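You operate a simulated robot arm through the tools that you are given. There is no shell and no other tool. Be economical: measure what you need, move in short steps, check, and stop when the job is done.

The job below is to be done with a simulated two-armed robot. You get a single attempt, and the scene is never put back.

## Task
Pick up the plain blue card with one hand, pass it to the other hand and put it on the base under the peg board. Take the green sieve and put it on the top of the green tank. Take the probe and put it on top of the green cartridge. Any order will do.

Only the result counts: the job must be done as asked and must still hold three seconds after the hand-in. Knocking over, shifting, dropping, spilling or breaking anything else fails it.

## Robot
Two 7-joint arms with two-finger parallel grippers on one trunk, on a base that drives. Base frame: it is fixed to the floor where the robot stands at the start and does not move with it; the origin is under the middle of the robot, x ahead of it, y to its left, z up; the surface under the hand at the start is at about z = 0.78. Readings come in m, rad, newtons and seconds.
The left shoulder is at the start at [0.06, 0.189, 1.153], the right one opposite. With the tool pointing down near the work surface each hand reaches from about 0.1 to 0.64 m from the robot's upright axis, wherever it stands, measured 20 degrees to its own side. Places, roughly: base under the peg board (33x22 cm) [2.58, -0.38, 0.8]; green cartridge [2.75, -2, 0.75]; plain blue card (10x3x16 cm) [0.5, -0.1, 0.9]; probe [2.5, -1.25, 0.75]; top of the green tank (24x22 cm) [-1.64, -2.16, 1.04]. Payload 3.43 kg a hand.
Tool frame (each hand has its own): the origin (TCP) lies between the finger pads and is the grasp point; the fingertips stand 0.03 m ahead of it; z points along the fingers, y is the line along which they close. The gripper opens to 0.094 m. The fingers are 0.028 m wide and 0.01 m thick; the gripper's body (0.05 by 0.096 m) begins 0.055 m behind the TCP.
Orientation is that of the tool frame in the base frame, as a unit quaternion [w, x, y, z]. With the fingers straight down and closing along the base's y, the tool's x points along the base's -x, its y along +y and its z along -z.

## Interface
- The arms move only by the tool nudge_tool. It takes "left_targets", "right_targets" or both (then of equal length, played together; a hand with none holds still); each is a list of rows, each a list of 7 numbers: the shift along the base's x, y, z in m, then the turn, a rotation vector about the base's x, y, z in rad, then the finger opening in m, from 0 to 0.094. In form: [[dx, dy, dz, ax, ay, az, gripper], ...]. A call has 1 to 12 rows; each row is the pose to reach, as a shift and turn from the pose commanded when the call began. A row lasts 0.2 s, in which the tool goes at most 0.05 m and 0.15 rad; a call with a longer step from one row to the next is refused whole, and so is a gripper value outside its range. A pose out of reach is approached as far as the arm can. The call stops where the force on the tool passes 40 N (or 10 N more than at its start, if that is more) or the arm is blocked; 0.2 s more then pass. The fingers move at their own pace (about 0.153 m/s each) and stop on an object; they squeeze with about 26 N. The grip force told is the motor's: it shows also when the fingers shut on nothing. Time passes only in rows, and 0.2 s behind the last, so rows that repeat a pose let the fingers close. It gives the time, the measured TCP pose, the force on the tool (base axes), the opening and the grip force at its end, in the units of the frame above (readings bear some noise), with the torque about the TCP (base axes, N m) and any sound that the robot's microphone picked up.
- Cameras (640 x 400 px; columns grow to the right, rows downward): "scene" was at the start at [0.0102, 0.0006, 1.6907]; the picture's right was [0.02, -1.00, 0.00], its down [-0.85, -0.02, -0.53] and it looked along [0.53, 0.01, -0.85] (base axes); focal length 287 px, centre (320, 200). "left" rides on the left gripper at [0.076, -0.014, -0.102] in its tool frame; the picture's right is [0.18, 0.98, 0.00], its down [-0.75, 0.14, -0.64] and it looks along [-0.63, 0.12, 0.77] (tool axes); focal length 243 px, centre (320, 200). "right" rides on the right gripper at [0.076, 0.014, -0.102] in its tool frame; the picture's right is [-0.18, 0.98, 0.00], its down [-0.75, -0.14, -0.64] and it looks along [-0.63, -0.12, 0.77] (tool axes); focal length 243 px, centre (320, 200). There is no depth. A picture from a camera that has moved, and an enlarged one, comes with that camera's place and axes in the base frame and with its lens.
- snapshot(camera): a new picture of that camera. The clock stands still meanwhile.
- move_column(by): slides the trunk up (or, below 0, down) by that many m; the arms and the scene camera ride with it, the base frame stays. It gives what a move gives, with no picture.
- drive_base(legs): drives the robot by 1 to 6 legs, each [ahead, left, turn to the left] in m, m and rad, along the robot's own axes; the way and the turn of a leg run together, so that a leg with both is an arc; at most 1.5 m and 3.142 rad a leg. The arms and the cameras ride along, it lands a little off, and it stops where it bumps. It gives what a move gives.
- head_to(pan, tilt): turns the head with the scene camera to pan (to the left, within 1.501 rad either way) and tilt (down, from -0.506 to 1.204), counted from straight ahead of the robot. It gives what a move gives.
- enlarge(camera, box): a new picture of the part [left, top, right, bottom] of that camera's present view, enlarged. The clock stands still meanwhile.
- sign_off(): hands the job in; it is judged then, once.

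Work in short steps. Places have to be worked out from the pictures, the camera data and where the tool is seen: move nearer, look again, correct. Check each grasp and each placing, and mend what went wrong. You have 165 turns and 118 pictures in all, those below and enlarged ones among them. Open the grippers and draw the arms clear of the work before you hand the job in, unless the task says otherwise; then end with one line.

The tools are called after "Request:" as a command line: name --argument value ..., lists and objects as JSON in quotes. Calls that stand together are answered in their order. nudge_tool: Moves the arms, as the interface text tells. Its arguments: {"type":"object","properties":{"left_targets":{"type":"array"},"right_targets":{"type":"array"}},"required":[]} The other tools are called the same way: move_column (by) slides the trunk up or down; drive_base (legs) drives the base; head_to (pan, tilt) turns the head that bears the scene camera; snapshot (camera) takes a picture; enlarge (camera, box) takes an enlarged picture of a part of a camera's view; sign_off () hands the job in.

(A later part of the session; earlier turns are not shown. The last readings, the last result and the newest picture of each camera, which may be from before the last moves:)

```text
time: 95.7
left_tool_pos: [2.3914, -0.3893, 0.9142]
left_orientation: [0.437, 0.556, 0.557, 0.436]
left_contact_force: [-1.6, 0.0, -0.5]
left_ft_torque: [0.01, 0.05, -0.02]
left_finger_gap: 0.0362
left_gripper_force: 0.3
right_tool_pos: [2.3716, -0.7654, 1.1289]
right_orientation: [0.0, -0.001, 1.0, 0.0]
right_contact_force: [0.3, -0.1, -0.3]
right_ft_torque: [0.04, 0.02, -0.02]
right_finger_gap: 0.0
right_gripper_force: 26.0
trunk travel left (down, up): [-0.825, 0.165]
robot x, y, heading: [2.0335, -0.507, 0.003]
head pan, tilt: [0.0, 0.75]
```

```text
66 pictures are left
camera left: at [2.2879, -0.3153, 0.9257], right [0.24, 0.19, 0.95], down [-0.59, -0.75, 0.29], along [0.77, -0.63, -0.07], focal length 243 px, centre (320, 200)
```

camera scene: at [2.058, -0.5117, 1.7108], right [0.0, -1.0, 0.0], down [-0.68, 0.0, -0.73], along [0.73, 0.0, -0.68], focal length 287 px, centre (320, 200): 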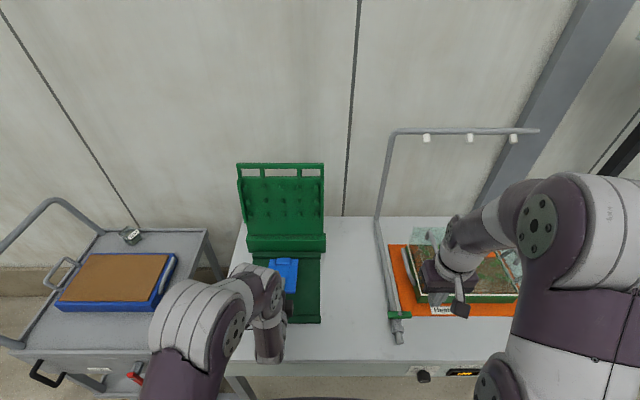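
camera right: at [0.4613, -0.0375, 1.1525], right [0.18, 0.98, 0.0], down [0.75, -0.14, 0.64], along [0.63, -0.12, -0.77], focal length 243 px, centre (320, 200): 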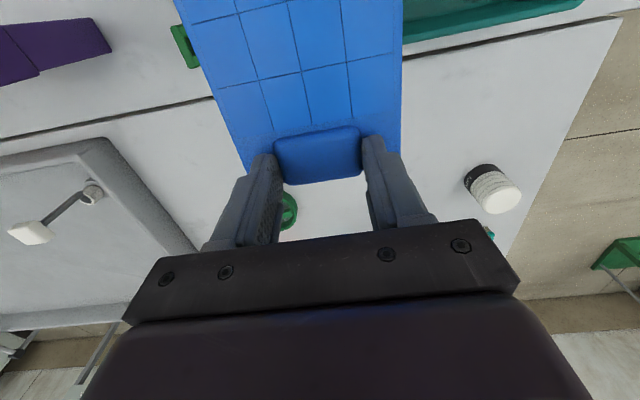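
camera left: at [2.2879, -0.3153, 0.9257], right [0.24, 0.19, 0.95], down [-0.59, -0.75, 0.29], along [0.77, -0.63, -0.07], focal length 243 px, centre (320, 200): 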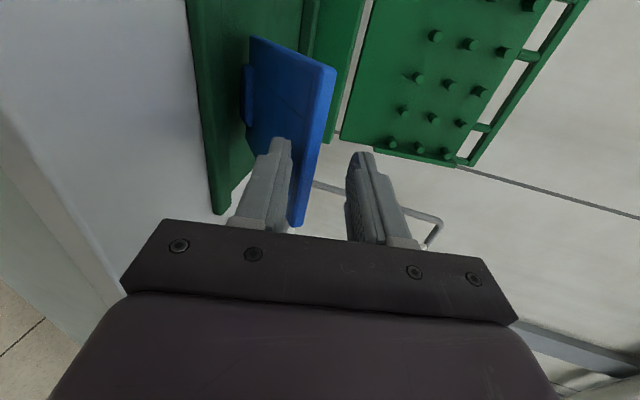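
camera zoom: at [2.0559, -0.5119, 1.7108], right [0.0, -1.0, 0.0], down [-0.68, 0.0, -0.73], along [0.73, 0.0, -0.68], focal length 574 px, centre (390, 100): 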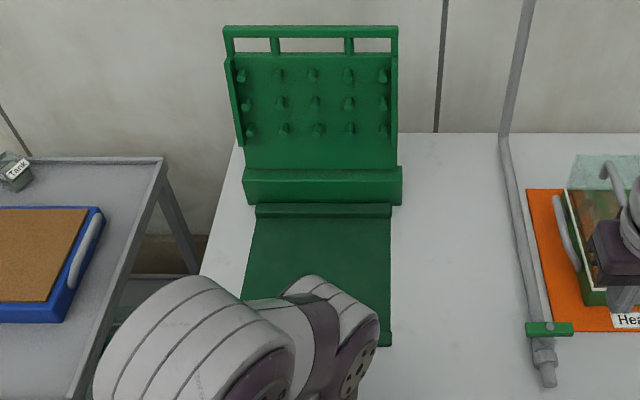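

The card came back with the hand, resting on the lower finger. I close the fingers at once to hold it.

Request:
nudge_tool --left_targets '[[0, 0, 0, 0, 0, 0, 0.01], [0, 0, 0, 0, 0, 0, 0.0], [0, 0, 0, 0, 0, 0, 0.0], [0, 0, 0, 0, 0, 0, 0.0]]'

Request:
snapshot --camera "left"

Request:
snapshot --camera "scene"

```text
time: 96.7
left_tool_pos: [2.3926, -0.3908, 0.9133]
left_orientation: [0.437, 0.556, 0.557, 0.435]
left_contact_force: [0.1, 0.2, -0.6]
left_ft_torque: [0.0, 0.02, -0.03]
left_finger_gap: 0.009
left_gripper_force: 25.9
right_tool_pos: [2.3729, -0.7656, 1.1298]
right_orientation: [0.0, -0.001, 1.0, 0.0]
right_contact_force: [-0.6, 0.7, -0.6]
right_ft_torque: [0.03, -0.04, 0.0]
right_finger_gap: 0.0001
right_gripper_force: 25.7
trunk travel left (down, up): [-0.825, 0.165]
robot x, y, heading: [2.0317, -0.5135, 0.002]
head pan, tilt: [0.0, 0.75]
```

```text
65 pictures are left
camera left: at [2.2888, -0.3156, 0.9253], right [0.24, 0.19, 0.95], down [-0.59, -0.75, 0.29], along [0.77, -0.63, -0.07], focal length 243 px, centre (320, 200)
```

left: 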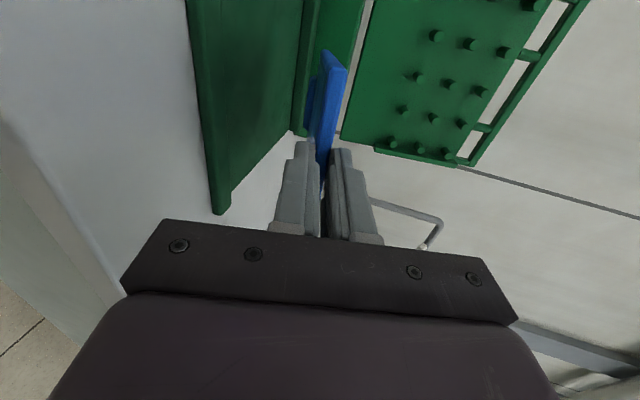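

```text
64 pictures are left
camera scene: at [2.0564, -0.512, 1.7108], right [0.0, -1.0, 0.0], down [-0.68, 0.0, -0.73], along [0.73, 0.0, -0.68], focal length 287 px, centre (320, 200)
```

scene: 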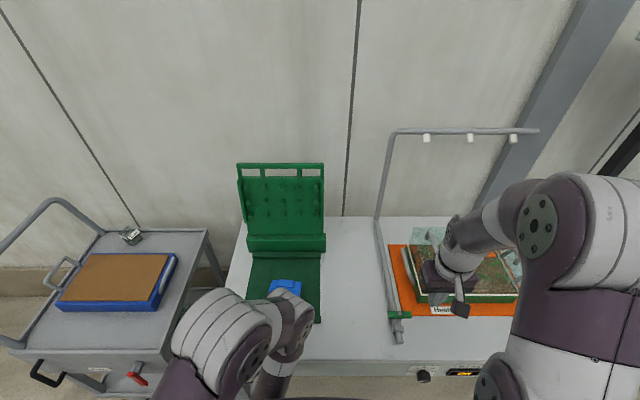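

The card is held again by its near edge (gap 0.009). The finger pads drag it, so I'll pin it with the right hand while the left withdraws. I raise the left and shift the robot 0.15 m left so the right hand can reach.

Request:
nudge_tool --left_targets '[[0, 0, 0.04, 0, 0, 0, 0], [0, 0, 0.08, 0, 0, 0, 0], [0, 0, 0.12, 0, 0, 0, 0], [0, 0, 0.14, 0, 0, 0, 0]]'

Request:
drive_base --legs '[[0, 0.15, 0]]'

Request:
nudge_tool --left_targets '[[0.01, -0.03, 0, 0, 0, 0, 0], [0.02, -0.06, 0, 0, 0, 0, 0], [0.04, -0.09, 0, 0, 0, 0, 0], [0.06, -0.12, 0, 0, 0, 0, 0], [0.08, -0.145, -0.01, 0, 0, 0, 0], [0.1, -0.148, -0.04, 0, 0, 0, 0], [0.103, -0.148, -0.08, 0, 0, 0, 0], [0.103, -0.148, -0.12, 0, 0, 0, 0]]'

Request:
snapshot --camera "left"

Request:
snapshot --camera "scene"

```text
time: 97.9
left_tool_pos: [2.4283, -0.4136, 1.0708]
left_orientation: [0.489, 0.513, 0.547, 0.445]
left_contact_force: [0.2, 0.1, -0.8]
left_ft_torque: [0.01, 0.03, 0.01]
left_finger_gap: 0.009
left_gripper_force: 25.8
right_tool_pos: [2.3718, -0.7657, 1.1295]
right_orientation: [-0.001, -0.002, 1.0, 0.0]
right_contact_force: [-0.3, -0.4, 0.3]
right_ft_torque: [0.01, -0.01, 0.0]
right_finger_gap: 0.0
right_gripper_force: 25.8
trunk travel left (down, up): [-0.825, 0.165]
robot x, y, heading: [2.0316, -0.5103, 0.004]
head pan, tilt: [0.0, 0.75]
stopped in row 4 (left hand): the arm was blocked; the commanded pose is now the measured one
```

```text
time: 99.2
left_tool_pos: [2.426, -0.2653, 1.0718]
left_orientation: [0.488, 0.512, 0.548, 0.447]
left_contact_force: [-0.9, -0.7, -0.2]
left_ft_torque: [0.0, 0.06, -0.03]
left_finger_gap: 0.0092
left_gripper_force: 26.2
right_tool_pos: [2.3721, -0.6183, 1.1288]
right_orientation: [0.0, -0.002, 1.0, 0.001]
right_contact_force: [-0.4, -0.4, 0.3]
right_ft_torque: [0.02, -0.03, 0.01]
right_finger_gap: 0.0
right_gripper_force: 26.3
trunk travel left (down, up): [-0.825, 0.165]
robot x, y, heading: [2.0308, -0.3648, 0.007]
head pan, tilt: [0.0, 0.75]
```

```text
time: 101.0
left_tool_pos: [2.5313, -0.4115, 0.9509]
left_orientation: [0.488, 0.512, 0.548, 0.446]
left_contact_force: [0.3, 0.4, -1.2]
left_ft_torque: [0.0, 0.01, -0.04]
left_finger_gap: 0.009
left_gripper_force: 25.8
right_tool_pos: [2.3726, -0.6166, 1.1287]
right_orientation: [0.0, -0.001, 1.0, 0.001]
right_contact_force: [0.3, -0.4, -0.4]
right_ft_torque: [0.0, 0.01, 0.0]
right_finger_gap: 0.0
right_gripper_force: 25.8
trunk travel left (down, up): [-0.825, 0.165]
robot x, y, heading: [2.0283, -0.3641, 0.002]
head pan, tilt: [0.0, 0.75]
```

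```text
63 pictures are left
camera left: at [2.4269, -0.3367, 0.9446], right [0.12, 0.26, 0.96], down [-0.62, -0.73, 0.28], along [0.77, -0.63, 0.07], focal length 243 px, centre (320, 200)
```

left: 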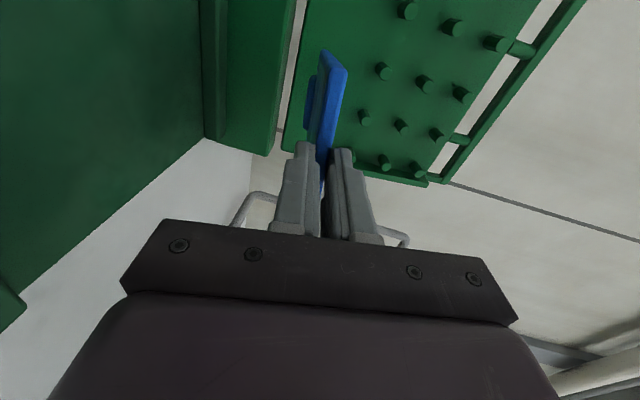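

```text
62 pictures are left
camera scene: at [2.057, -0.3639, 1.7109], right [0.0, -1.0, 0.0], down [-0.68, 0.0, -0.73], along [0.73, 0.0, -0.68], focal length 287 px, centre (320, 200)
```

scene: 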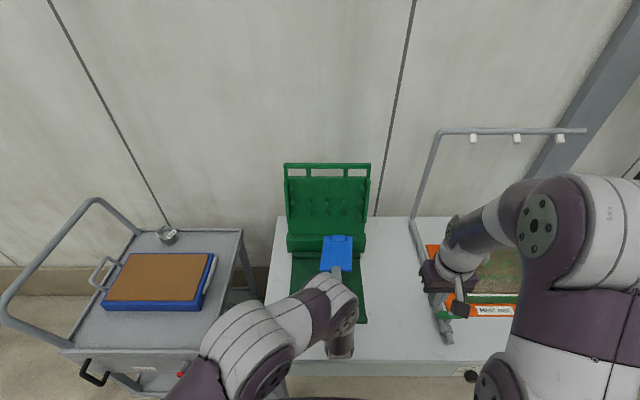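

The card is held only by the fingertips with its near edge about 3 cm ahead of the TCP, which suits a clean release. I level the roll, pitch to 12°, centre over the mat and lower to z≈0.865.

Request:
nudge_tool --left_targets '[[-0.015, 0.01, -0.01, 0.04, 0.045, 0, 0], [-0.031, 0.02, -0.03, 0.079, 0.085, 0, 0], [-0.031, 0.02, -0.055, 0.079, 0.085, 0, 0], [-0.031, 0.02, -0.075, 0.079, 0.085, 0, 0], [-0.031, 0.02, -0.085, 0.079, 0.085, 0, 0]]'

Request:
snapshot --camera "left"

Request:
enlarge --camera "scene" --box '[260, 150, 400, 350]'

```text
time: 102.2
left_tool_pos: [2.5001, -0.3915, 0.8657]
left_orientation: [0.444, 0.55, 0.55, 0.445]
left_contact_force: [-0.6, 0.1, -1.6]
left_ft_torque: [-0.03, 0.06, 0.01]
left_finger_gap: 0.0094
left_gripper_force: 26.5
right_tool_pos: [2.3721, -0.6173, 1.128]
right_orientation: [-0.001, -0.002, 1.0, 0.0]
right_contact_force: [-0.8, -0.1, 1.4]
right_ft_torque: [-0.01, 0.0, 0.0]
right_finger_gap: 0.0
right_gripper_force: 26.1
trunk travel left (down, up): [-0.825, 0.165]
robot x, y, heading: [2.0336, -0.3652, 0.003]
head pan, tilt: [0.0, 0.75]
```

```text
61 pictures are left
camera left: at [2.3963, -0.3161, 0.873], right [0.21, 0.18, 0.96], down [-0.6, -0.75, 0.27], along [0.78, -0.63, -0.05], focal length 243 px, centre (320, 200)
```

left: 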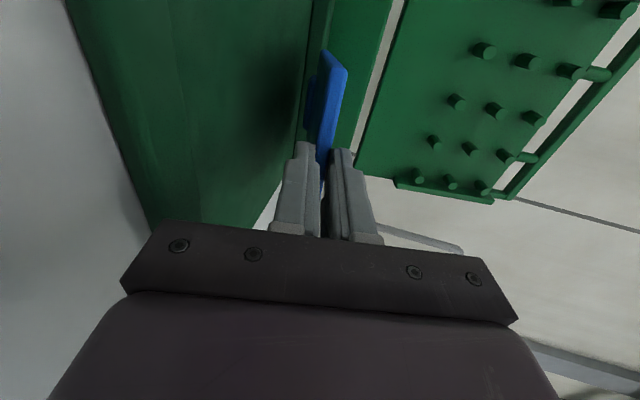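

```text
2.00 times, centred on (330, 250) of scene
camera zoom: at [2.0563, -0.3638, 1.7108], right [0.0, -1.0, 0.0], down [-0.68, 0.0, -0.73], along [0.73, 0.0, -0.68], focal length 574 px, centre (300, 100)
```

zoom: 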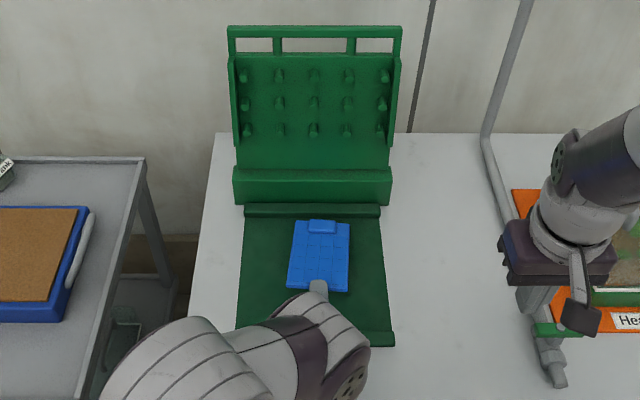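

The card sits well over the mat. I lower in fine steps until it touches.

Request:
nudge_tool --left_targets '[[-0.005, 0, -0.006, 0, 0, 0, 0], [-0.008, 0, -0.012, 0, 0, 0, 0], [-0.008, 0, -0.016, 0, 0, 0, 0], [-0.008, 0, -0.02, 0, 0, 0, 0], [-0.008, 0, -0.024, 0, 0, 0, 0]]'

Request:
snapshot --camera "left"

```text
time: 103.5
left_tool_pos: [2.4902, -0.3929, 0.8417]
left_orientation: [0.444, 0.55, 0.549, 0.446]
left_contact_force: [-0.1, -0.7, 1.1]
left_ft_torque: [0.05, -0.22, -0.03]
left_finger_gap: 0.0092
left_gripper_force: 26.3
right_tool_pos: [2.3723, -0.6174, 1.1294]
right_orientation: [0.0, -0.002, 1.0, 0.0]
right_contact_force: [0.4, -0.5, -0.4]
right_ft_torque: [0.0, -0.02, -0.01]
right_finger_gap: 0.0
right_gripper_force: 26.0
trunk travel left (down, up): [-0.825, 0.165]
robot x, y, heading: [2.0307, -0.366, 0.001]
head pan, tilt: [0.0, 0.75]
```

```text
59 pictures are left
camera left: at [2.387, -0.3172, 0.8492], right [0.2, 0.18, 0.96], down [-0.6, -0.75, 0.27], along [0.78, -0.63, -0.05], focal length 243 px, centre (320, 200)
```

left: 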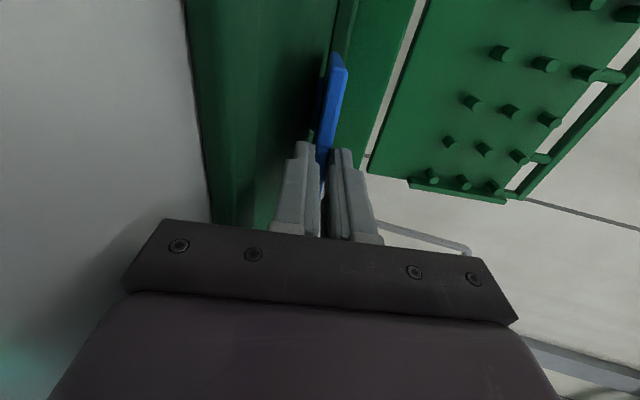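

The far edge is touching lightly. I open a little and withdraw briskly.

Request:
nudge_tool --left_targets '[[0, 0, 0, 0, 0, 0, 0.03], [-0.03, 0, 0, 0, 0, 0, 0.04], [-0.07, 0, 0.005, 0, 0, 0, 0.04], [-0.09, 0, 0.02, 0, 0, 0, 0.04]]'

Request:
snapshot --camera "left"

Request:
enlarge --camera "scene" --box '[260, 150, 400, 350]'

```text
time: 104.7
left_tool_pos: [2.4247, -0.4148, 0.8875]
left_orientation: [0.469, 0.513, 0.567, 0.441]
left_contact_force: [0.0, 0.0, 0.2]
left_ft_torque: [0.04, 0.01, 0.02]
left_finger_gap: 0.0401
left_gripper_force: 0.1
right_tool_pos: [2.3728, -0.6163, 1.1302]
right_orientation: [0.0, -0.002, 1.0, 0.0]
right_contact_force: [0.9, 0.0, -0.3]
right_ft_torque: [0.01, 0.01, 0.0]
right_finger_gap: 0.0
right_gripper_force: 26.0
trunk travel left (down, up): [-0.825, 0.165]
robot x, y, heading: [2.035, -0.3636, 0.003]
head pan, tilt: [0.0, 0.75]
stopped in row 4 (left hand): the arm was blocked; the commanded pose is now the measured one
```

```text
58 pictures are left
camera left: at [2.318, -0.342, 0.8844], right [0.16, 0.27, 0.95], down [-0.59, -0.75, 0.31], along [0.79, -0.61, 0.04], focal length 243 px, centre (320, 200)
```

left: 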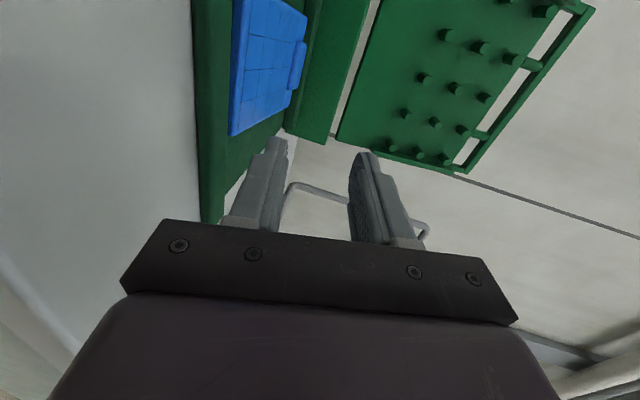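

```text
2.00 times, centred on (330, 250) of scene
camera zoom: at [2.0568, -0.3632, 1.7108], right [0.0, -1.0, 0.0], down [-0.68, 0.0, -0.73], along [0.73, 0.0, -0.68], focal length 574 px, centre (300, 100)
```

zoom: 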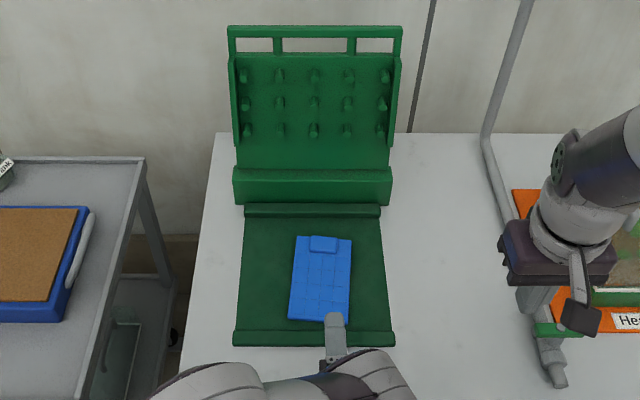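

The card lies flat on the base, inside its rims. I lift the left hand away and turn it back toward straight down step by step.

Request:
nudge_tool --left_targets '[[0, 0.01, 0.03, 0, 0, 0, 0.04], [0, 0.02, 0.06, 0, 0, 0, 0.04], [0, 0.03, 0.09, 0, 0, 0, 0.04], [0, 0.05, 0.12, 0, 0, 0, 0.04], [0, 0.07, 0.15, 0, 0, 0, 0.04]]'

```text
time: 105.8
left_tool_pos: [2.4256, -0.3477, 1.0411]
left_orientation: [0.476, 0.506, 0.568, 0.44]
left_contact_force: [0.4, -0.1, 0.2]
left_ft_torque: [0.04, 0.01, -0.02]
left_finger_gap: 0.0399
left_gripper_force: 0.0
right_tool_pos: [2.3723, -0.6164, 1.1298]
right_orientation: [0.0, -0.002, 1.0, 0.0]
right_contact_force: [0.2, 0.1, 1.1]
right_ft_torque: [-0.03, 0.01, 0.01]
right_finger_gap: 0.0002
right_gripper_force: 26.1
trunk travel left (down, up): [-0.825, 0.165]
robot x, y, heading: [2.0332, -0.3594, 0.002]
head pan, tilt: [0.0, 0.75]
```

I back away from the table, then turn the left hand back to straight down.

Request:
drive_base --legs '[[-0.33, 0, 0]]'

Request:
nudge_tool --left_targets '[[0, 0.01, 0, -0.1414, 0, 0.017, 0.04], [0, 0.02, 0, -0.2828, 0, 0.034, 0.04], [0, 0.03, 0, -0.4242, 0, 0.051, 0.04], [0, 0.04, 0, -0.5656, 0, 0.068, 0.04], [0, 0.05, 0, -0.707, 0, 0.085, 0.04], [0, 0.06, 0, -0.848, 0, 0.102, 0.04], [0, 0.07, 0, -0.99, 0, 0.119, 0.04], [0, 0.08, 0, -1.131, 0, 0.136, 0.04], [0, 0.09, 0, -1.273, 0, 0.153, 0.04], [0, 0.1, 0, -1.414, 0, 0.17, 0.04], [0, 0.1, 0, -1.555, 0, 0.187, 0.04]]'

Request:
nudge_tool --left_targets '[[0, 0, 0, 0, 0.14, 0, 0.04], [0, 0, 0.01, 0, 0.28, 0, 0.04], [0, 0, 0.02, 0, 0.42, 0, 0.04], [0, 0, 0.03, 0, 0.56, 0, 0.04], [0, 0, 0.04, 0, 0.7, 0, 0.04], [0, 0, 0.05, 0, 0.84, 0, 0.04], [0, 0, 0.06, 0, 0.98, 0, 0.04], [0, 0, 0.07, 0, 1.12, 0, 0.04], [0, 0, 0.08, 0, 1.26, 0, 0.04], [0, 0, 0.08, 0, 1.4, 0, 0.04]]'

Request:
head_to --pan -0.6 --tilt 0.6

Request:
snapshot --camera "scene"

```text
time: 108.0
left_tool_pos: [2.0937, -0.3506, 1.0394]
left_orientation: [0.476, 0.509, 0.566, 0.439]
left_contact_force: [0.2, -0.4, -0.6]
left_ft_torque: [0.01, -0.02, 0.0]
left_finger_gap: 0.0398
left_gripper_force: 0.0
right_tool_pos: [2.0389, -0.6183, 1.1287]
right_orientation: [0.0, -0.001, 1.0, 0.0]
right_contact_force: [-0.5, 1.1, -0.6]
right_ft_torque: [-0.06, 0.0, 0.03]
right_finger_gap: 0.0
right_gripper_force: 26.0
trunk travel left (down, up): [-0.825, 0.165]
robot x, y, heading: [1.7004, -0.3612, -0.0]
head pan, tilt: [0.0, 0.75]
```

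```text
time: 110.4
left_tool_pos: [2.095, -0.249, 1.0416]
left_orientation: [0.658, -0.023, 0.751, -0.047]
left_contact_force: [0.0, 0.6, -0.4]
left_ft_torque: [0.0, 0.03, -0.02]
left_finger_gap: 0.0401
left_gripper_force: 0.1
right_tool_pos: [2.0385, -0.6186, 1.1292]
right_orientation: [0.0, 0.001, 1.0, 0.0]
right_contact_force: [0.0, 0.4, 0.8]
right_ft_torque: [0.01, -0.03, 0.02]
right_finger_gap: 0.0
right_gripper_force: 26.3
trunk travel left (down, up): [-0.825, 0.165]
robot x, y, heading: [1.7002, -0.364, -0.004]
head pan, tilt: [0.0, 0.75]
```

```text
time: 112.6
left_tool_pos: [2.097, -0.2804, 1.1162]
left_orientation: [0.093, -0.029, 0.991, -0.094]
left_contact_force: [1.0, -0.3, -0.5]
left_ft_torque: [-0.01, -0.01, 0.02]
left_finger_gap: 0.0397
left_gripper_force: 0.0
left hand out of reach, approached as far as the arm can: row 8, 9, 10
right_tool_pos: [2.0376, -0.6191, 1.1299]
right_orientation: [0.0, 0.001, 1.0, 0.0]
right_contact_force: [0.2, -0.5, 0.0]
right_ft_torque: [-0.01, 0.02, 0.02]
right_finger_gap: 0.0001
right_gripper_force: 25.8
trunk travel left (down, up): [-0.825, 0.165]
robot x, y, heading: [1.6986, -0.3644, 0.001]
head pan, tilt: [0.0, 0.75]
```

```text
time: 113.6
left_tool_pos: [2.0976, -0.2785, 1.1178]
left_orientation: [0.094, -0.027, 0.991, -0.094]
left_contact_force: [0.4, -0.6, 0.5]
left_ft_torque: [0.03, -0.02, -0.02]
left_finger_gap: 0.0401
left_gripper_force: 0.1
right_tool_pos: [2.0379, -0.62, 1.1289]
right_orientation: [0.0, 0.0, 1.0, 0.0]
right_contact_force: [-0.3, 0.4, 0.5]
right_ft_torque: [-0.02, 0.01, -0.04]
right_finger_gap: 0.0
right_gripper_force: 26.1
trunk travel left (down, up): [-0.825, 0.165]
robot x, y, heading: [1.7018, -0.361, 0.0]
head pan, tilt: [-0.6, 0.6]
```

```text
56 pictures are left
camera scene: at [1.7134, -0.4142, 1.7237], right [-0.56, -0.83, 0.0], down [-0.47, 0.32, -0.82], along [0.68, -0.47, -0.57], focal length 287 px, centre (320, 200)
```

scene: 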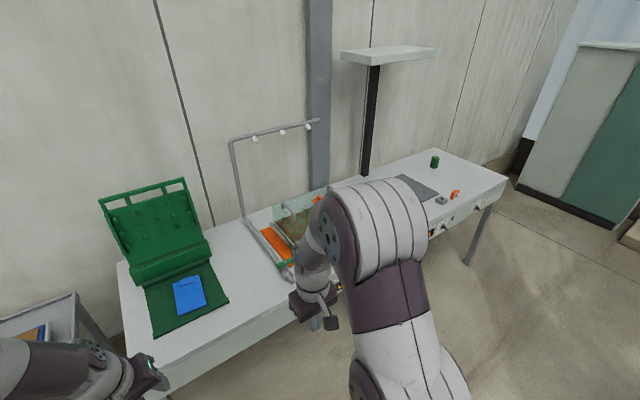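

The card lies well on the base. Next the probe at about (2.5,-1.25): I strafe right 0.8 m and look at it.

Request:
drive_base --legs '[[0, -0.8, 0]]'

Request:
head_to --pan 0.0 --tilt 0.7

Request:
snapshot --camera "scene"

```text
time: 117.9
left_tool_pos: [2.0966, -1.0769, 1.1176]
left_orientation: [0.093, -0.027, 0.991, -0.095]
left_contact_force: [-0.1, -0.2, 0.0]
left_ft_torque: [-0.03, 0.04, 0.02]
left_finger_gap: 0.0401
left_gripper_force: 0.0
right_tool_pos: [2.0379, -1.415, 1.1304]
right_orientation: [0.0, -0.001, 1.0, 0.001]
right_contact_force: [-0.4, -0.2, 0.5]
right_ft_torque: [0.02, -0.02, -0.01]
right_finger_gap: 0.0001
right_gripper_force: 25.6
trunk travel left (down, up): [-0.825, 0.165]
robot x, y, heading: [1.7023, -1.1617, -0.0]
head pan, tilt: [-0.6, 0.6]
```

```text
time: 118.9
left_tool_pos: [2.0964, -1.0761, 1.1182]
left_orientation: [0.093, -0.028, 0.991, -0.095]
left_contact_force: [0.1, 0.4, -0.2]
left_ft_torque: [-0.01, -0.02, 0.02]
left_finger_gap: 0.0402
left_gripper_force: 0.1
right_tool_pos: [2.037, -1.4171, 1.1301]
right_orientation: [0.0, 0.0, 1.0, 0.0]
right_contact_force: [-0.1, -0.4, 0.6]
right_ft_torque: [0.01, 0.0, -0.03]
right_finger_gap: 0.0
right_gripper_force: 25.8
trunk travel left (down, up): [-0.825, 0.165]
robot x, y, heading: [1.6992, -1.1628, 0.0]
head pan, tilt: [0.0, 0.7]
```

```text
55 pictures are left
camera scene: at [1.7251, -1.1613, 1.7151], right [0.0, -1.0, 0.0], down [-0.64, 0.0, -0.77], along [0.77, 0.0, -0.64], focal length 287 px, centre (320, 200)
```

scene: 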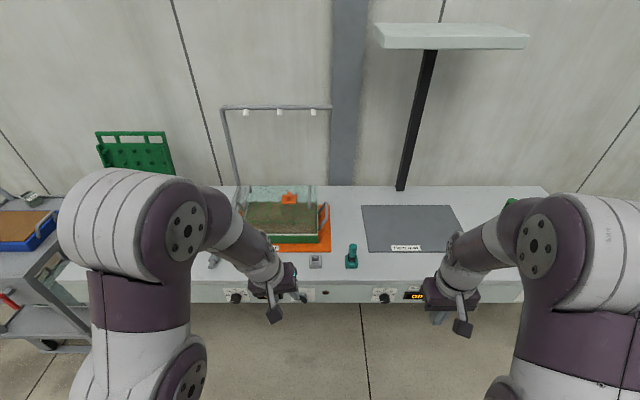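

Request:
enlarge --camera "scene" --box '[300, 190, 400, 290]'

Request:
enlarge --camera "scene" --box '[440, 170, 600, 290]'

```text
4.00 times, centred on (350, 240) of scene
camera zoom: at [1.7251, -1.1613, 1.7151], right [0.0, -1.0, 0.0], down [-0.64, 0.0, -0.77], along [0.77, 0.0, -0.64], focal length 1148 px, centre (200, 40)
```

zoom: 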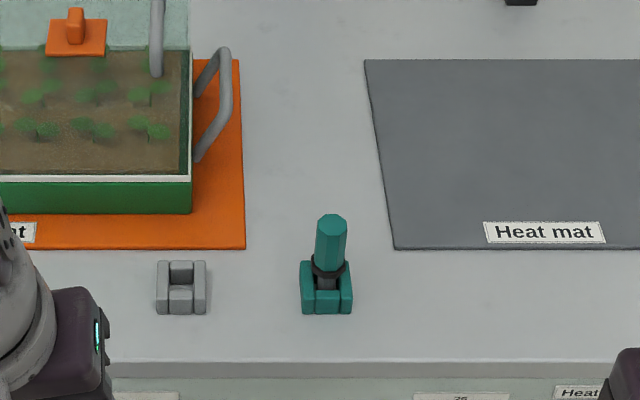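

```text
3.33 times, centred on (520, 230) of scene
camera zoom: at [1.7251, -1.1613, 1.7151], right [0.0, -1.0, 0.0], down [-0.64, 0.0, -0.77], along [0.77, 0.0, -0.64], focal length 957 px, centre (-347, 100)
```

zoom: 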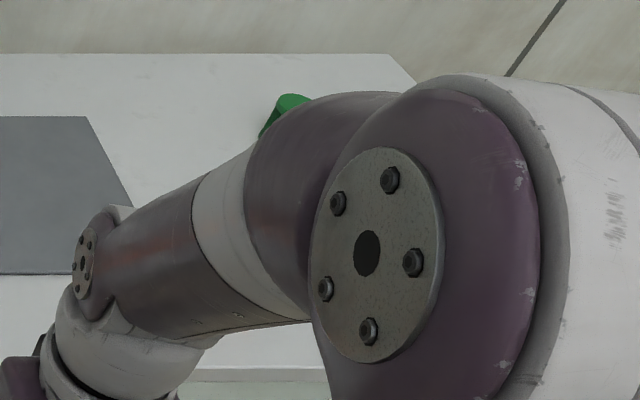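

The probe stands in a teal holder at about (2.45,-1.29). I drive up to the table so that the right hand comes over it, and look through its camera.

Request:
drive_base --legs '[[0.33, 0.05, 0]]'

Request:
nudge_tool --right_targets '[[0.01, 0.02, -0.02, 0, 0, 0, 0.08], [0.02, 0.04, -0.04, 0, 0, 0, 0.08], [0.04, 0.06, -0.06, 0, 0, 0, 0.08], [0.06, 0.075, -0.08, 0, 0, 0, 0.08]]'

Request:
snapshot --camera "right"

Request:
snapshot --camera "scene"

```text
time: 121.1
left_tool_pos: [2.4252, -1.0256, 1.1174]
left_orientation: [0.095, -0.029, 0.991, -0.095]
left_contact_force: [0.4, -0.7, -0.2]
left_ft_torque: [0.01, -0.01, 0.01]
left_finger_gap: 0.0399
left_gripper_force: 0.0
right_tool_pos: [2.367, -1.3654, 1.1298]
right_orientation: [0.001, 0.0, 1.0, 0.0]
right_contact_force: [-1.3, 0.3, 0.2]
right_ft_torque: [0.03, -0.02, 0.0]
right_finger_gap: 0.0
right_gripper_force: 25.6
trunk travel left (down, up): [-0.825, 0.165]
robot x, y, heading: [2.024, -1.1125, -0.0]
head pan, tilt: [0.0, 0.7]
```

```text
time: 122.1
left_tool_pos: [2.4268, -1.0248, 1.1162]
left_orientation: [0.094, -0.029, 0.991, -0.095]
left_contact_force: [0.4, 0.5, -0.1]
left_ft_torque: [-0.01, -0.03, 0.01]
left_finger_gap: 0.0401
left_gripper_force: 0.1
right_tool_pos: [2.4287, -1.2883, 1.0496]
right_orientation: [-0.001, 0.0, 1.0, 0.0]
right_contact_force: [-0.4, 0.2, -0.5]
right_ft_torque: [-0.01, 0.0, -0.02]
right_finger_gap: 0.0802
right_gripper_force: 0.0
trunk travel left (down, up): [-0.825, 0.165]
robot x, y, heading: [2.0265, -1.1108, 0.002]
head pan, tilt: [0.0, 0.7]
```

```text
52 pictures are left
camera right: at [2.35, -1.2754, 1.1529], right [0.18, 0.98, 0.0], down [0.75, -0.14, 0.64], along [0.63, -0.12, -0.77], focal length 243 px, centre (320, 200)
```

right: 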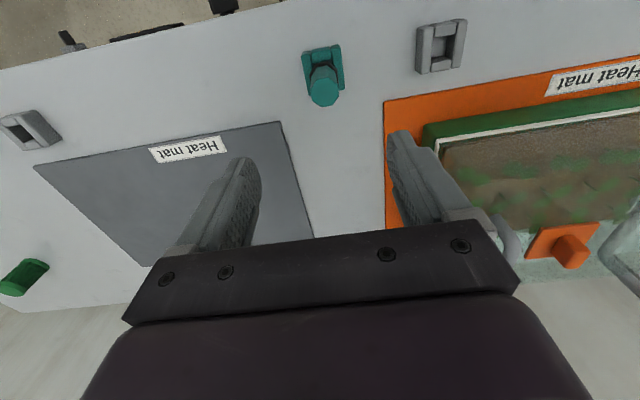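

```text
51 pictures are left
camera scene: at [2.0553, -1.1107, 1.7151], right [0.0, -1.0, 0.0], down [-0.64, 0.0, -0.76], along [0.76, 0.0, -0.64], focal length 287 px, centre (320, 200)
```

scene: 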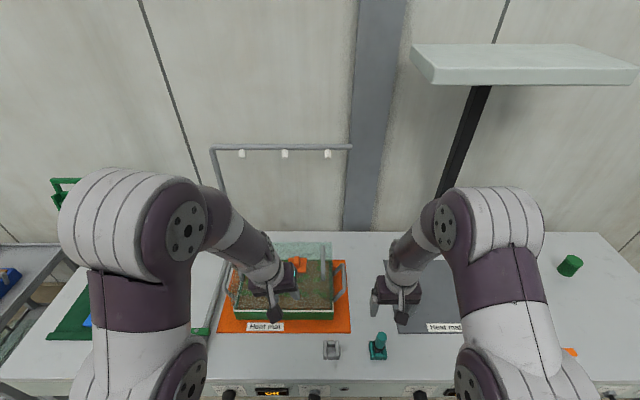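

The probe's handle is at about (2.42,-1.282), top near z 0.9–0.93. I lower to z≈0.99 and take another view to refine.

Request:
nudge_tool --right_targets '[[-0.005, 0.003, -0.03, 0, 0, 0, 0.08], [-0.009, 0.005, -0.06, 0, 0, 0, 0.08]]'

Request:
snapshot --camera "right"

Request:
enlarge --camera "scene" --box '[340, 280, 440, 380]'

```text
time: 122.7
left_tool_pos: [2.4266, -1.0264, 1.1169]
left_orientation: [0.094, -0.029, 0.991, -0.095]
left_contact_force: [0.2, 0.2, -0.6]
left_ft_torque: [-0.01, 0.03, 0.0]
left_finger_gap: 0.04
left_gripper_force: 0.0
right_tool_pos: [2.4179, -1.2839, 0.9893]
right_orientation: [0.0, -0.001, 1.0, 0.0]
right_contact_force: [0.7, 1.6, -0.8]
right_ft_torque: [-0.01, 0.02, 0.02]
right_finger_gap: 0.08
right_gripper_force: 0.1
trunk travel left (down, up): [-0.825, 0.165]
robot x, y, heading: [2.0262, -1.1151, -0.0]
head pan, tilt: [0.0, 0.7]
```

```text
50 pictures are left
camera right: at [2.3398, -1.2716, 1.0927], right [0.18, 0.98, 0.0], down [0.75, -0.14, 0.64], along [0.63, -0.12, -0.77], focal length 243 px, centre (320, 200)
```

right: 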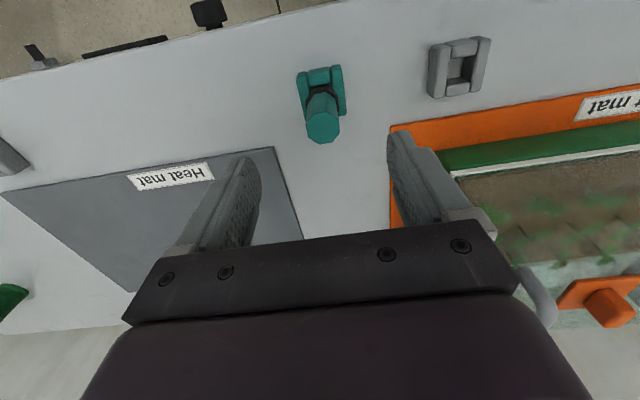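

```text
4.00 times, centred on (390, 330) of scene
camera zoom: at [2.0552, -1.1113, 1.7151], right [0.0, -1.0, 0.0], down [-0.64, 0.0, -0.76], along [0.76, 0.0, -0.64], focal length 1148 px, centre (40, -320)
```

zoom: 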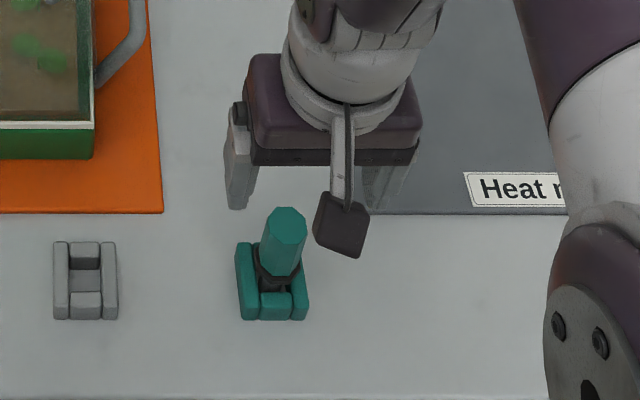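

Two hand views give the handle top at (2.420,-1.285,0.905). I descend to z≈0.887 with the handle between the fingers.

Request:
nudge_tool --right_targets '[[0.002, -0.001, -0.04, 0, 0, 0, 0.08], [0.002, -0.001, -0.08, 0, 0, 0, 0.07], [0.002, -0.001, -0.102, 0, 0, 0, 0.07]]'

Request:
snapshot --camera "right"

```text
time: 123.5
left_tool_pos: [2.425, -1.0255, 1.1182]
left_orientation: [0.094, -0.028, 0.991, -0.095]
left_contact_force: [0.4, 0.4, -0.7]
left_ft_torque: [-0.01, 0.0, 0.01]
left_finger_gap: 0.0402
left_gripper_force: 0.1
right_tool_pos: [2.4196, -1.2849, 0.8877]
right_orientation: [0.0, 0.0, 1.0, -0.001]
right_contact_force: [-0.3, -0.4, 0.5]
right_ft_torque: [0.03, 0.02, 0.02]
right_finger_gap: 0.07
right_gripper_force: 0.1
trunk travel left (down, up): [-0.825, 0.165]
robot x, y, heading: [2.0284, -1.1075, 0.0]
head pan, tilt: [0.0, 0.7]
```

```text
48 pictures are left
camera right: at [2.3401, -1.2725, 0.9906], right [0.18, 0.98, 0.0], down [0.75, -0.14, 0.64], along [0.63, -0.12, -0.77], focal length 243 px, centre (320, 200)
```

right: 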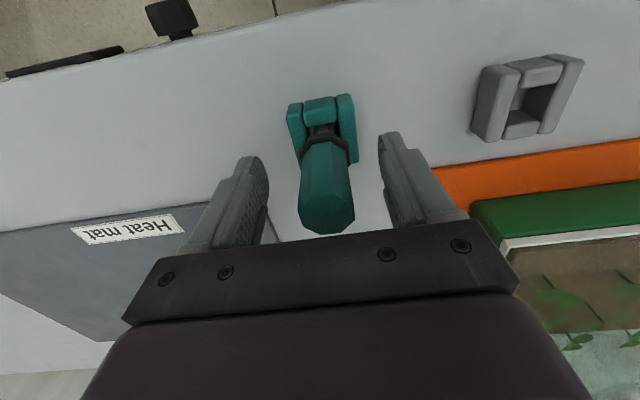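

The handle is centred between the fingers, tips just above the ring. I close.

Request:
nudge_tool --right_targets '[[0, 0, 0, 0, 0, 0, 0.04], [0, 0, 0, 0, 0, 0, 0.0], [0, 0, 0, 0, 0, 0, 0.0], [0, 0, 0, 0, 0, 0, 0.0]]'

Request:
nudge_tool --right_targets '[[0, 0, 0.02, 0, 0, 0, 0.0], [0, 0, 0.05, 0, 0, 0, 0.0], [0, 0, 0.09, 0, 0, 0, 0.0], [0, 0, 0.13, 0, 0, 0, 0.0], [0, 0, 0.17, 0, 0, 0, 0.0], [0, 0, 0.2, 0, 0, 0, 0.0]]'

Request:
snapshot --camera "right"

Request:
enlarge --camera "scene" --box '[320, 200, 480, 380]'

```text
time: 124.5
left_tool_pos: [2.4264, -1.026, 1.1172]
left_orientation: [0.093, -0.029, 0.991, -0.094]
left_contact_force: [0.3, 0.5, -0.5]
left_ft_torque: [0.03, 0.02, 0.0]
left_finger_gap: 0.0399
left_gripper_force: 0.0
right_tool_pos: [2.4188, -1.2855, 0.8879]
right_orientation: [0.0, -0.001, 1.0, 0.0]
right_contact_force: [0.3, 1.1, -0.9]
right_ft_torque: [-0.02, 0.03, 0.0]
right_finger_gap: 0.0266
right_gripper_force: 25.5
trunk travel left (down, up): [-0.825, 0.165]
robot x, y, heading: [2.0271, -1.1089, 0.002]
head pan, tilt: [0.0, 0.7]
```

```text
time: 125.9
left_tool_pos: [2.4253, -1.0253, 1.1178]
left_orientation: [0.094, -0.03, 0.991, -0.094]
left_contact_force: [0.5, 0.3, -0.1]
left_ft_torque: [0.02, -0.01, 0.01]
left_finger_gap: 0.04
left_gripper_force: 0.1
right_tool_pos: [2.4175, -1.2882, 1.0881]
right_orientation: [-0.001, -0.001, 1.0, 0.0]
right_contact_force: [0.6, 0.0, -1.5]
right_ft_torque: [0.0, -0.02, 0.0]
right_finger_gap: 0.0265
right_gripper_force: 25.8
trunk travel left (down, up): [-0.825, 0.165]
robot x, y, heading: [2.0249, -1.1092, -0.001]
head pan, tilt: [0.0, 0.7]
```

```text
47 pictures are left
camera right: at [2.3401, -1.2738, 1.1911], right [0.18, 0.98, 0.0], down [0.75, -0.14, 0.64], along [0.63, -0.12, -0.77], focal length 243 px, centre (320, 200)
```

right: 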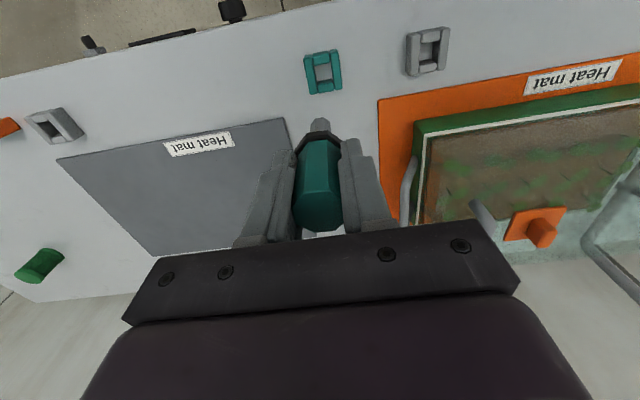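

```text
2.22 times, centred on (400, 290) of scene
camera zoom: at [2.053, -1.1112, 1.715], right [0.0, -1.0, 0.0], down [-0.64, 0.0, -0.77], along [0.77, 0.0, -0.64], focal length 638 px, centre (142, 0)
```

zoom: 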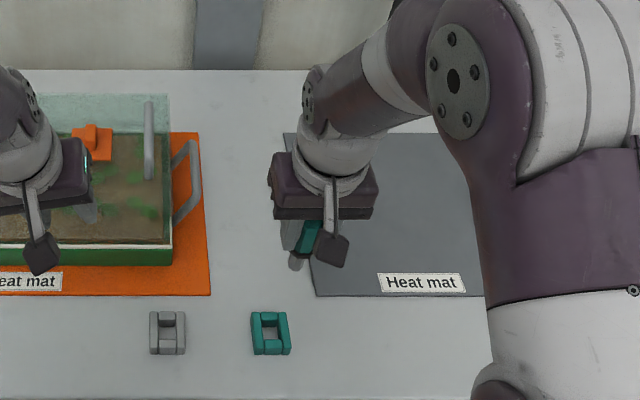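

The probe is held: teal handle, black ring, short grey stem. Now I drive right to the green cartridge and view it.

Request:
drive_base --legs '[[-0.04, 0, 0], [0, -0.74, 0]]'

Request:
head_to --pan -0.15 --tilt 0.75

Request:
snapshot --camera "scene"

Request:
snapshot --camera "right"

```text
time: 130.4
left_tool_pos: [2.3906, -1.761, 1.1173]
left_orientation: [0.094, -0.033, 0.991, -0.094]
left_contact_force: [0.4, 0.3, 0.3]
left_ft_torque: [0.0, -0.02, 0.01]
left_finger_gap: 0.0403
left_gripper_force: 0.0
right_tool_pos: [2.3863, -2.0236, 1.0871]
right_orientation: [0.0, -0.007, 1.0, 0.0]
right_contact_force: [0.4, -0.3, 0.3]
right_ft_torque: [0.01, 0.01, -0.06]
right_finger_gap: 0.0265
right_gripper_force: 25.3
trunk travel left (down, up): [-0.825, 0.165]
robot x, y, heading: [1.9985, -1.8515, 0.016]
head pan, tilt: [0.0, 0.7]
```

```text
time: 131.1
left_tool_pos: [2.391, -1.7625, 1.1178]
left_orientation: [0.094, -0.033, 0.991, -0.093]
left_contact_force: [0.0, 0.0, -0.1]
left_ft_torque: [0.0, 0.01, 0.01]
left_finger_gap: 0.0401
left_gripper_force: 0.1
right_tool_pos: [2.3868, -2.0244, 1.0871]
right_orientation: [0.0, -0.007, 1.0, 0.0]
right_contact_force: [0.3, -0.3, -0.9]
right_ft_torque: [0.0, 0.04, -0.01]
right_finger_gap: 0.0264
right_gripper_force: 25.9
trunk travel left (down, up): [-0.825, 0.165]
robot x, y, heading: [1.9941, -1.8523, 0.014]
head pan, tilt: [-0.15, 0.75]
```

```text
45 pictures are left
camera scene: at [2.0171, -1.8649, 1.7108], right [-0.14, -0.99, 0.0], down [-0.68, 0.09, -0.73], along [0.72, -0.1, -0.68], focal length 287 px, centre (320, 200)
```

scene: 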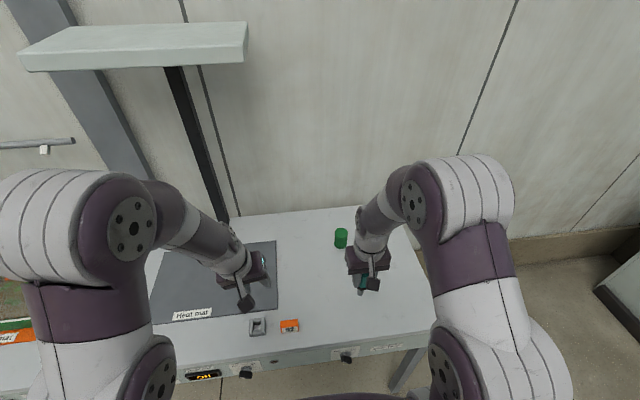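

```text
44 pictures are left
camera right: at [2.3087, -2.012, 1.1906], right [0.17, 0.99, 0.0], down [0.76, -0.13, 0.64], along [0.63, -0.11, -0.77], focal length 243 px, centre (320, 200)
```

right: 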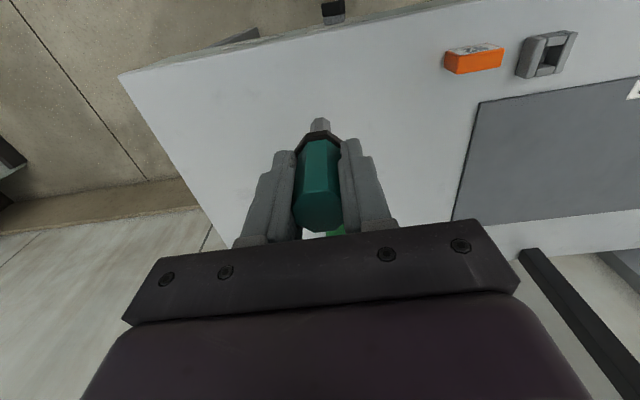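

Request:
enlarge --camera "scene" --box '[300, 210, 400, 300]'

```text
4.44 times, centred on (350, 255) of scene
camera zoom: at [2.0171, -1.8649, 1.7108], right [-0.14, -0.99, 0.0], down [-0.68, 0.09, -0.73], along [0.72, -0.1, -0.68], focal length 1276 px, centre (187, -44)
```

zoom: 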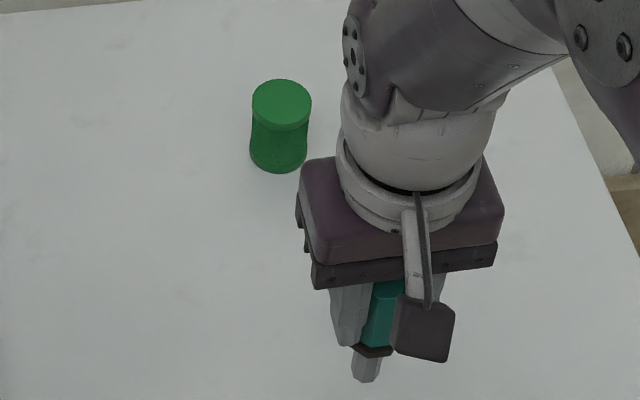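

The cartridge is a green drum with a flat top at about (2.725,-2.048), top z≈0.854, 5 cm across. The right arm needs the robot nearer; I creep ahead in small steps watching for a bump.

Request:
drive_base --legs '[[0, 0, -0.015], [0.07, 0, 0]]'

Request:
drive_base --legs '[[0.035, 0, 0]]'

```text
time: 132.5
left_tool_pos: [2.4623, -1.7686, 1.1173]
left_orientation: [0.095, -0.026, 0.991, -0.095]
left_contact_force: [-0.7, -0.3, -0.3]
left_ft_torque: [0.01, 0.01, 0.01]
left_finger_gap: 0.0398
left_gripper_force: 0.1
right_tool_pos: [2.4541, -2.0305, 1.0883]
right_orientation: [0.001, 0.001, 1.0, 0.0]
right_contact_force: [-0.4, 0.1, -0.1]
right_ft_torque: [-0.01, 0.02, 0.0]
right_finger_gap: 0.0267
right_gripper_force: 25.8
trunk travel left (down, up): [-0.825, 0.165]
robot x, y, heading: [2.063, -1.8535, -0.004]
head pan, tilt: [-0.15, 0.75]
```

```text
time: 133.3
left_tool_pos: [2.4939, -1.768, 1.1194]
left_orientation: [0.097, -0.027, 0.991, -0.094]
left_contact_force: [-0.7, 0.2, 0.4]
left_ft_torque: [0.02, -0.06, 0.0]
left_finger_gap: 0.0402
left_gripper_force: 0.0
right_tool_pos: [2.4868, -2.0307, 1.0886]
right_orientation: [0.001, 0.001, 1.0, 0.0]
right_contact_force: [-0.5, 0.4, -0.9]
right_ft_torque: [0.01, -0.04, -0.01]
right_finger_gap: 0.0264
right_gripper_force: 26.2
trunk travel left (down, up): [-0.825, 0.165]
robot x, y, heading: [2.0984, -1.8512, -0.003]
head pan, tilt: [-0.15, 0.75]
```

No bump. I extend the right hand toward the cartridge at z≈1.03 and look.

Request:
nudge_tool --right_targets '[[0.03, 0, -0.01, 0, 0, 0, 0], [0.06, -0.002, -0.02, 0, 0, 0, 0], [0.09, -0.004, -0.03, 0, 0, 0, 0], [0.12, -0.006, -0.04, 0, 0, 0, 0], [0.15, -0.01, -0.05, 0, 0, 0, 0], [0.18, -0.014, -0.055, 0, 0, 0, 0], [0.2, -0.017, -0.06, 0, 0, 0, 0], [0.22, -0.017, -0.06, 0, 0, 0, 0]]'

Request:
snapshot --camera "right"

Request:
enlarge --camera "scene" --box '[300, 200, 420, 320]'

```text
time: 135.1
left_tool_pos: [2.4983, -1.7683, 1.1174]
left_orientation: [0.093, -0.026, 0.991, -0.095]
left_contact_force: [-0.2, -0.8, 0.1]
left_ft_torque: [-0.04, 0.0, 0.02]
left_finger_gap: 0.0401
left_gripper_force: 0.1
right_tool_pos: [2.7044, -2.0476, 1.0257]
right_orientation: [-0.001, 0.0, 1.0, 0.001]
right_contact_force: [-0.4, 0.2, -1.1]
right_ft_torque: [0.03, -0.01, 0.0]
right_finger_gap: 0.0263
right_gripper_force: 26.2
right hand out of reach, approached as far as the arm can: row 8
trunk travel left (down, up): [-0.825, 0.165]
robot x, y, heading: [2.0988, -1.85, -0.003]
head pan, tilt: [-0.15, 0.75]
```

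```text
42 pictures are left
camera right: at [2.6264, -2.0333, 1.1285], right [0.19, 0.98, 0.0], down [0.75, -0.14, 0.64], along [0.63, -0.12, -0.77], focal length 243 px, centre (320, 200)
```

right: 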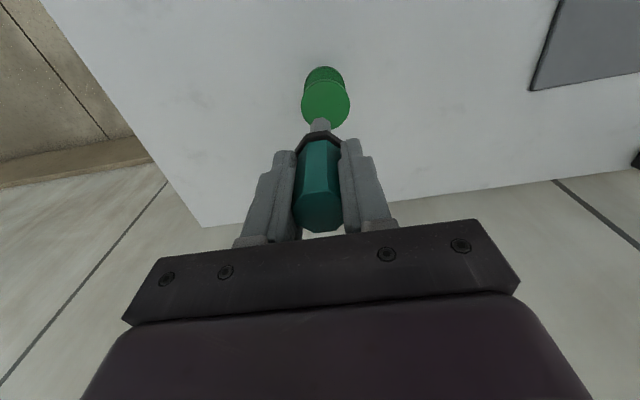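

```text
3.33 times, centred on (360, 260) of scene
camera zoom: at [2.1243, -1.8651, 1.7108], right [-0.15, -0.99, 0.0], down [-0.67, 0.1, -0.73], along [0.72, -0.11, -0.68], focal length 957 px, centre (187, 0)
```

zoom: 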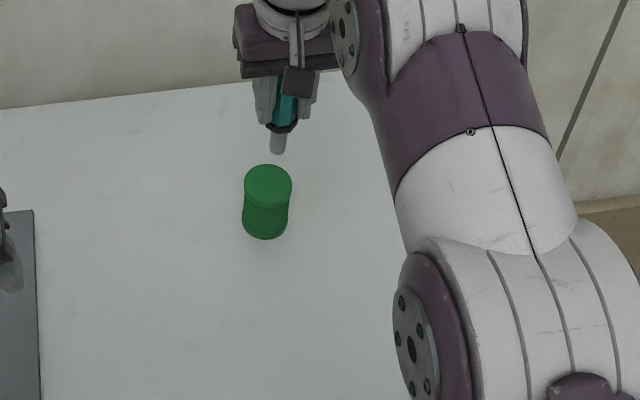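

The disc centre is at about (2.711,-2.046), and the stem is almost above it. I lower to z≈0.975 with a small forward shift and look again.

Request:
nudge_tool --right_targets '[[0.003, 0.001, -0.02, 0, 0, 0, 0], [0.006, 0.002, -0.04, 0, 0, 0, 0], [0.007, 0.002, -0.05, 0, 0, 0, 0]]'

Request:
enlarge --camera "right" --box '[240, 40, 400, 240]'

Request:
enlarge --camera "scene" --box '[320, 200, 380, 270]'

```text
time: 135.9
left_tool_pos: [2.497, -1.7677, 1.1174]
left_orientation: [0.094, -0.027, 0.991, -0.094]
left_contact_force: [-0.2, 0.3, -0.3]
left_ft_torque: [0.01, 0.01, 0.0]
left_finger_gap: 0.0399
left_gripper_force: 0.1
right_tool_pos: [2.7095, -2.0443, 0.9747]
right_orientation: [0.001, 0.0, 1.0, 0.0]
right_contact_force: [-0.5, -0.5, -1.0]
right_ft_torque: [0.04, -0.03, -0.01]
right_finger_gap: 0.0265
right_gripper_force: 26.1
trunk travel left (down, up): [-0.825, 0.165]
robot x, y, heading: [2.1008, -1.8509, -0.003]
head pan, tilt: [-0.15, 0.75]
```

```text
2.00 times, centred on (320, 140) of right
camera zoom: at [2.6328, -2.0307, 1.0787], right [0.19, 0.98, 0.0], down [0.75, -0.14, 0.64], along [0.63, -0.12, -0.77], focal length 485 px, centre (320, 320)
```

zoom: 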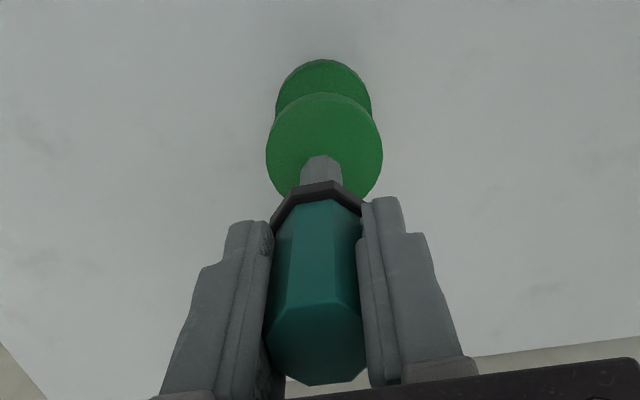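

```text
5.71 times, centred on (350, 235) of scene
camera zoom: at [2.1226, -1.8651, 1.7108], right [-0.15, -0.99, 0.0], down [-0.67, 0.1, -0.73], along [0.72, -0.11, -0.68], focal length 1640 px, centre (149, 0)
```

zoom: 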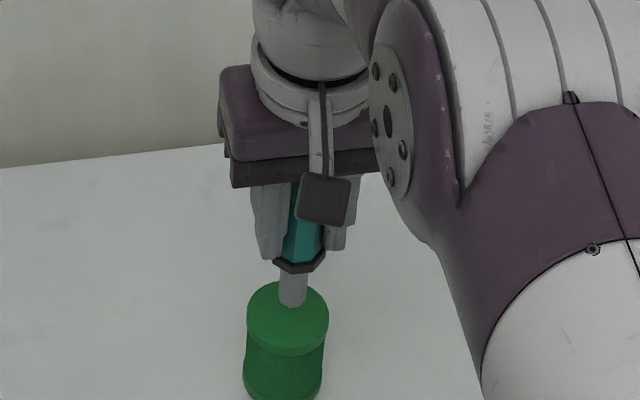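

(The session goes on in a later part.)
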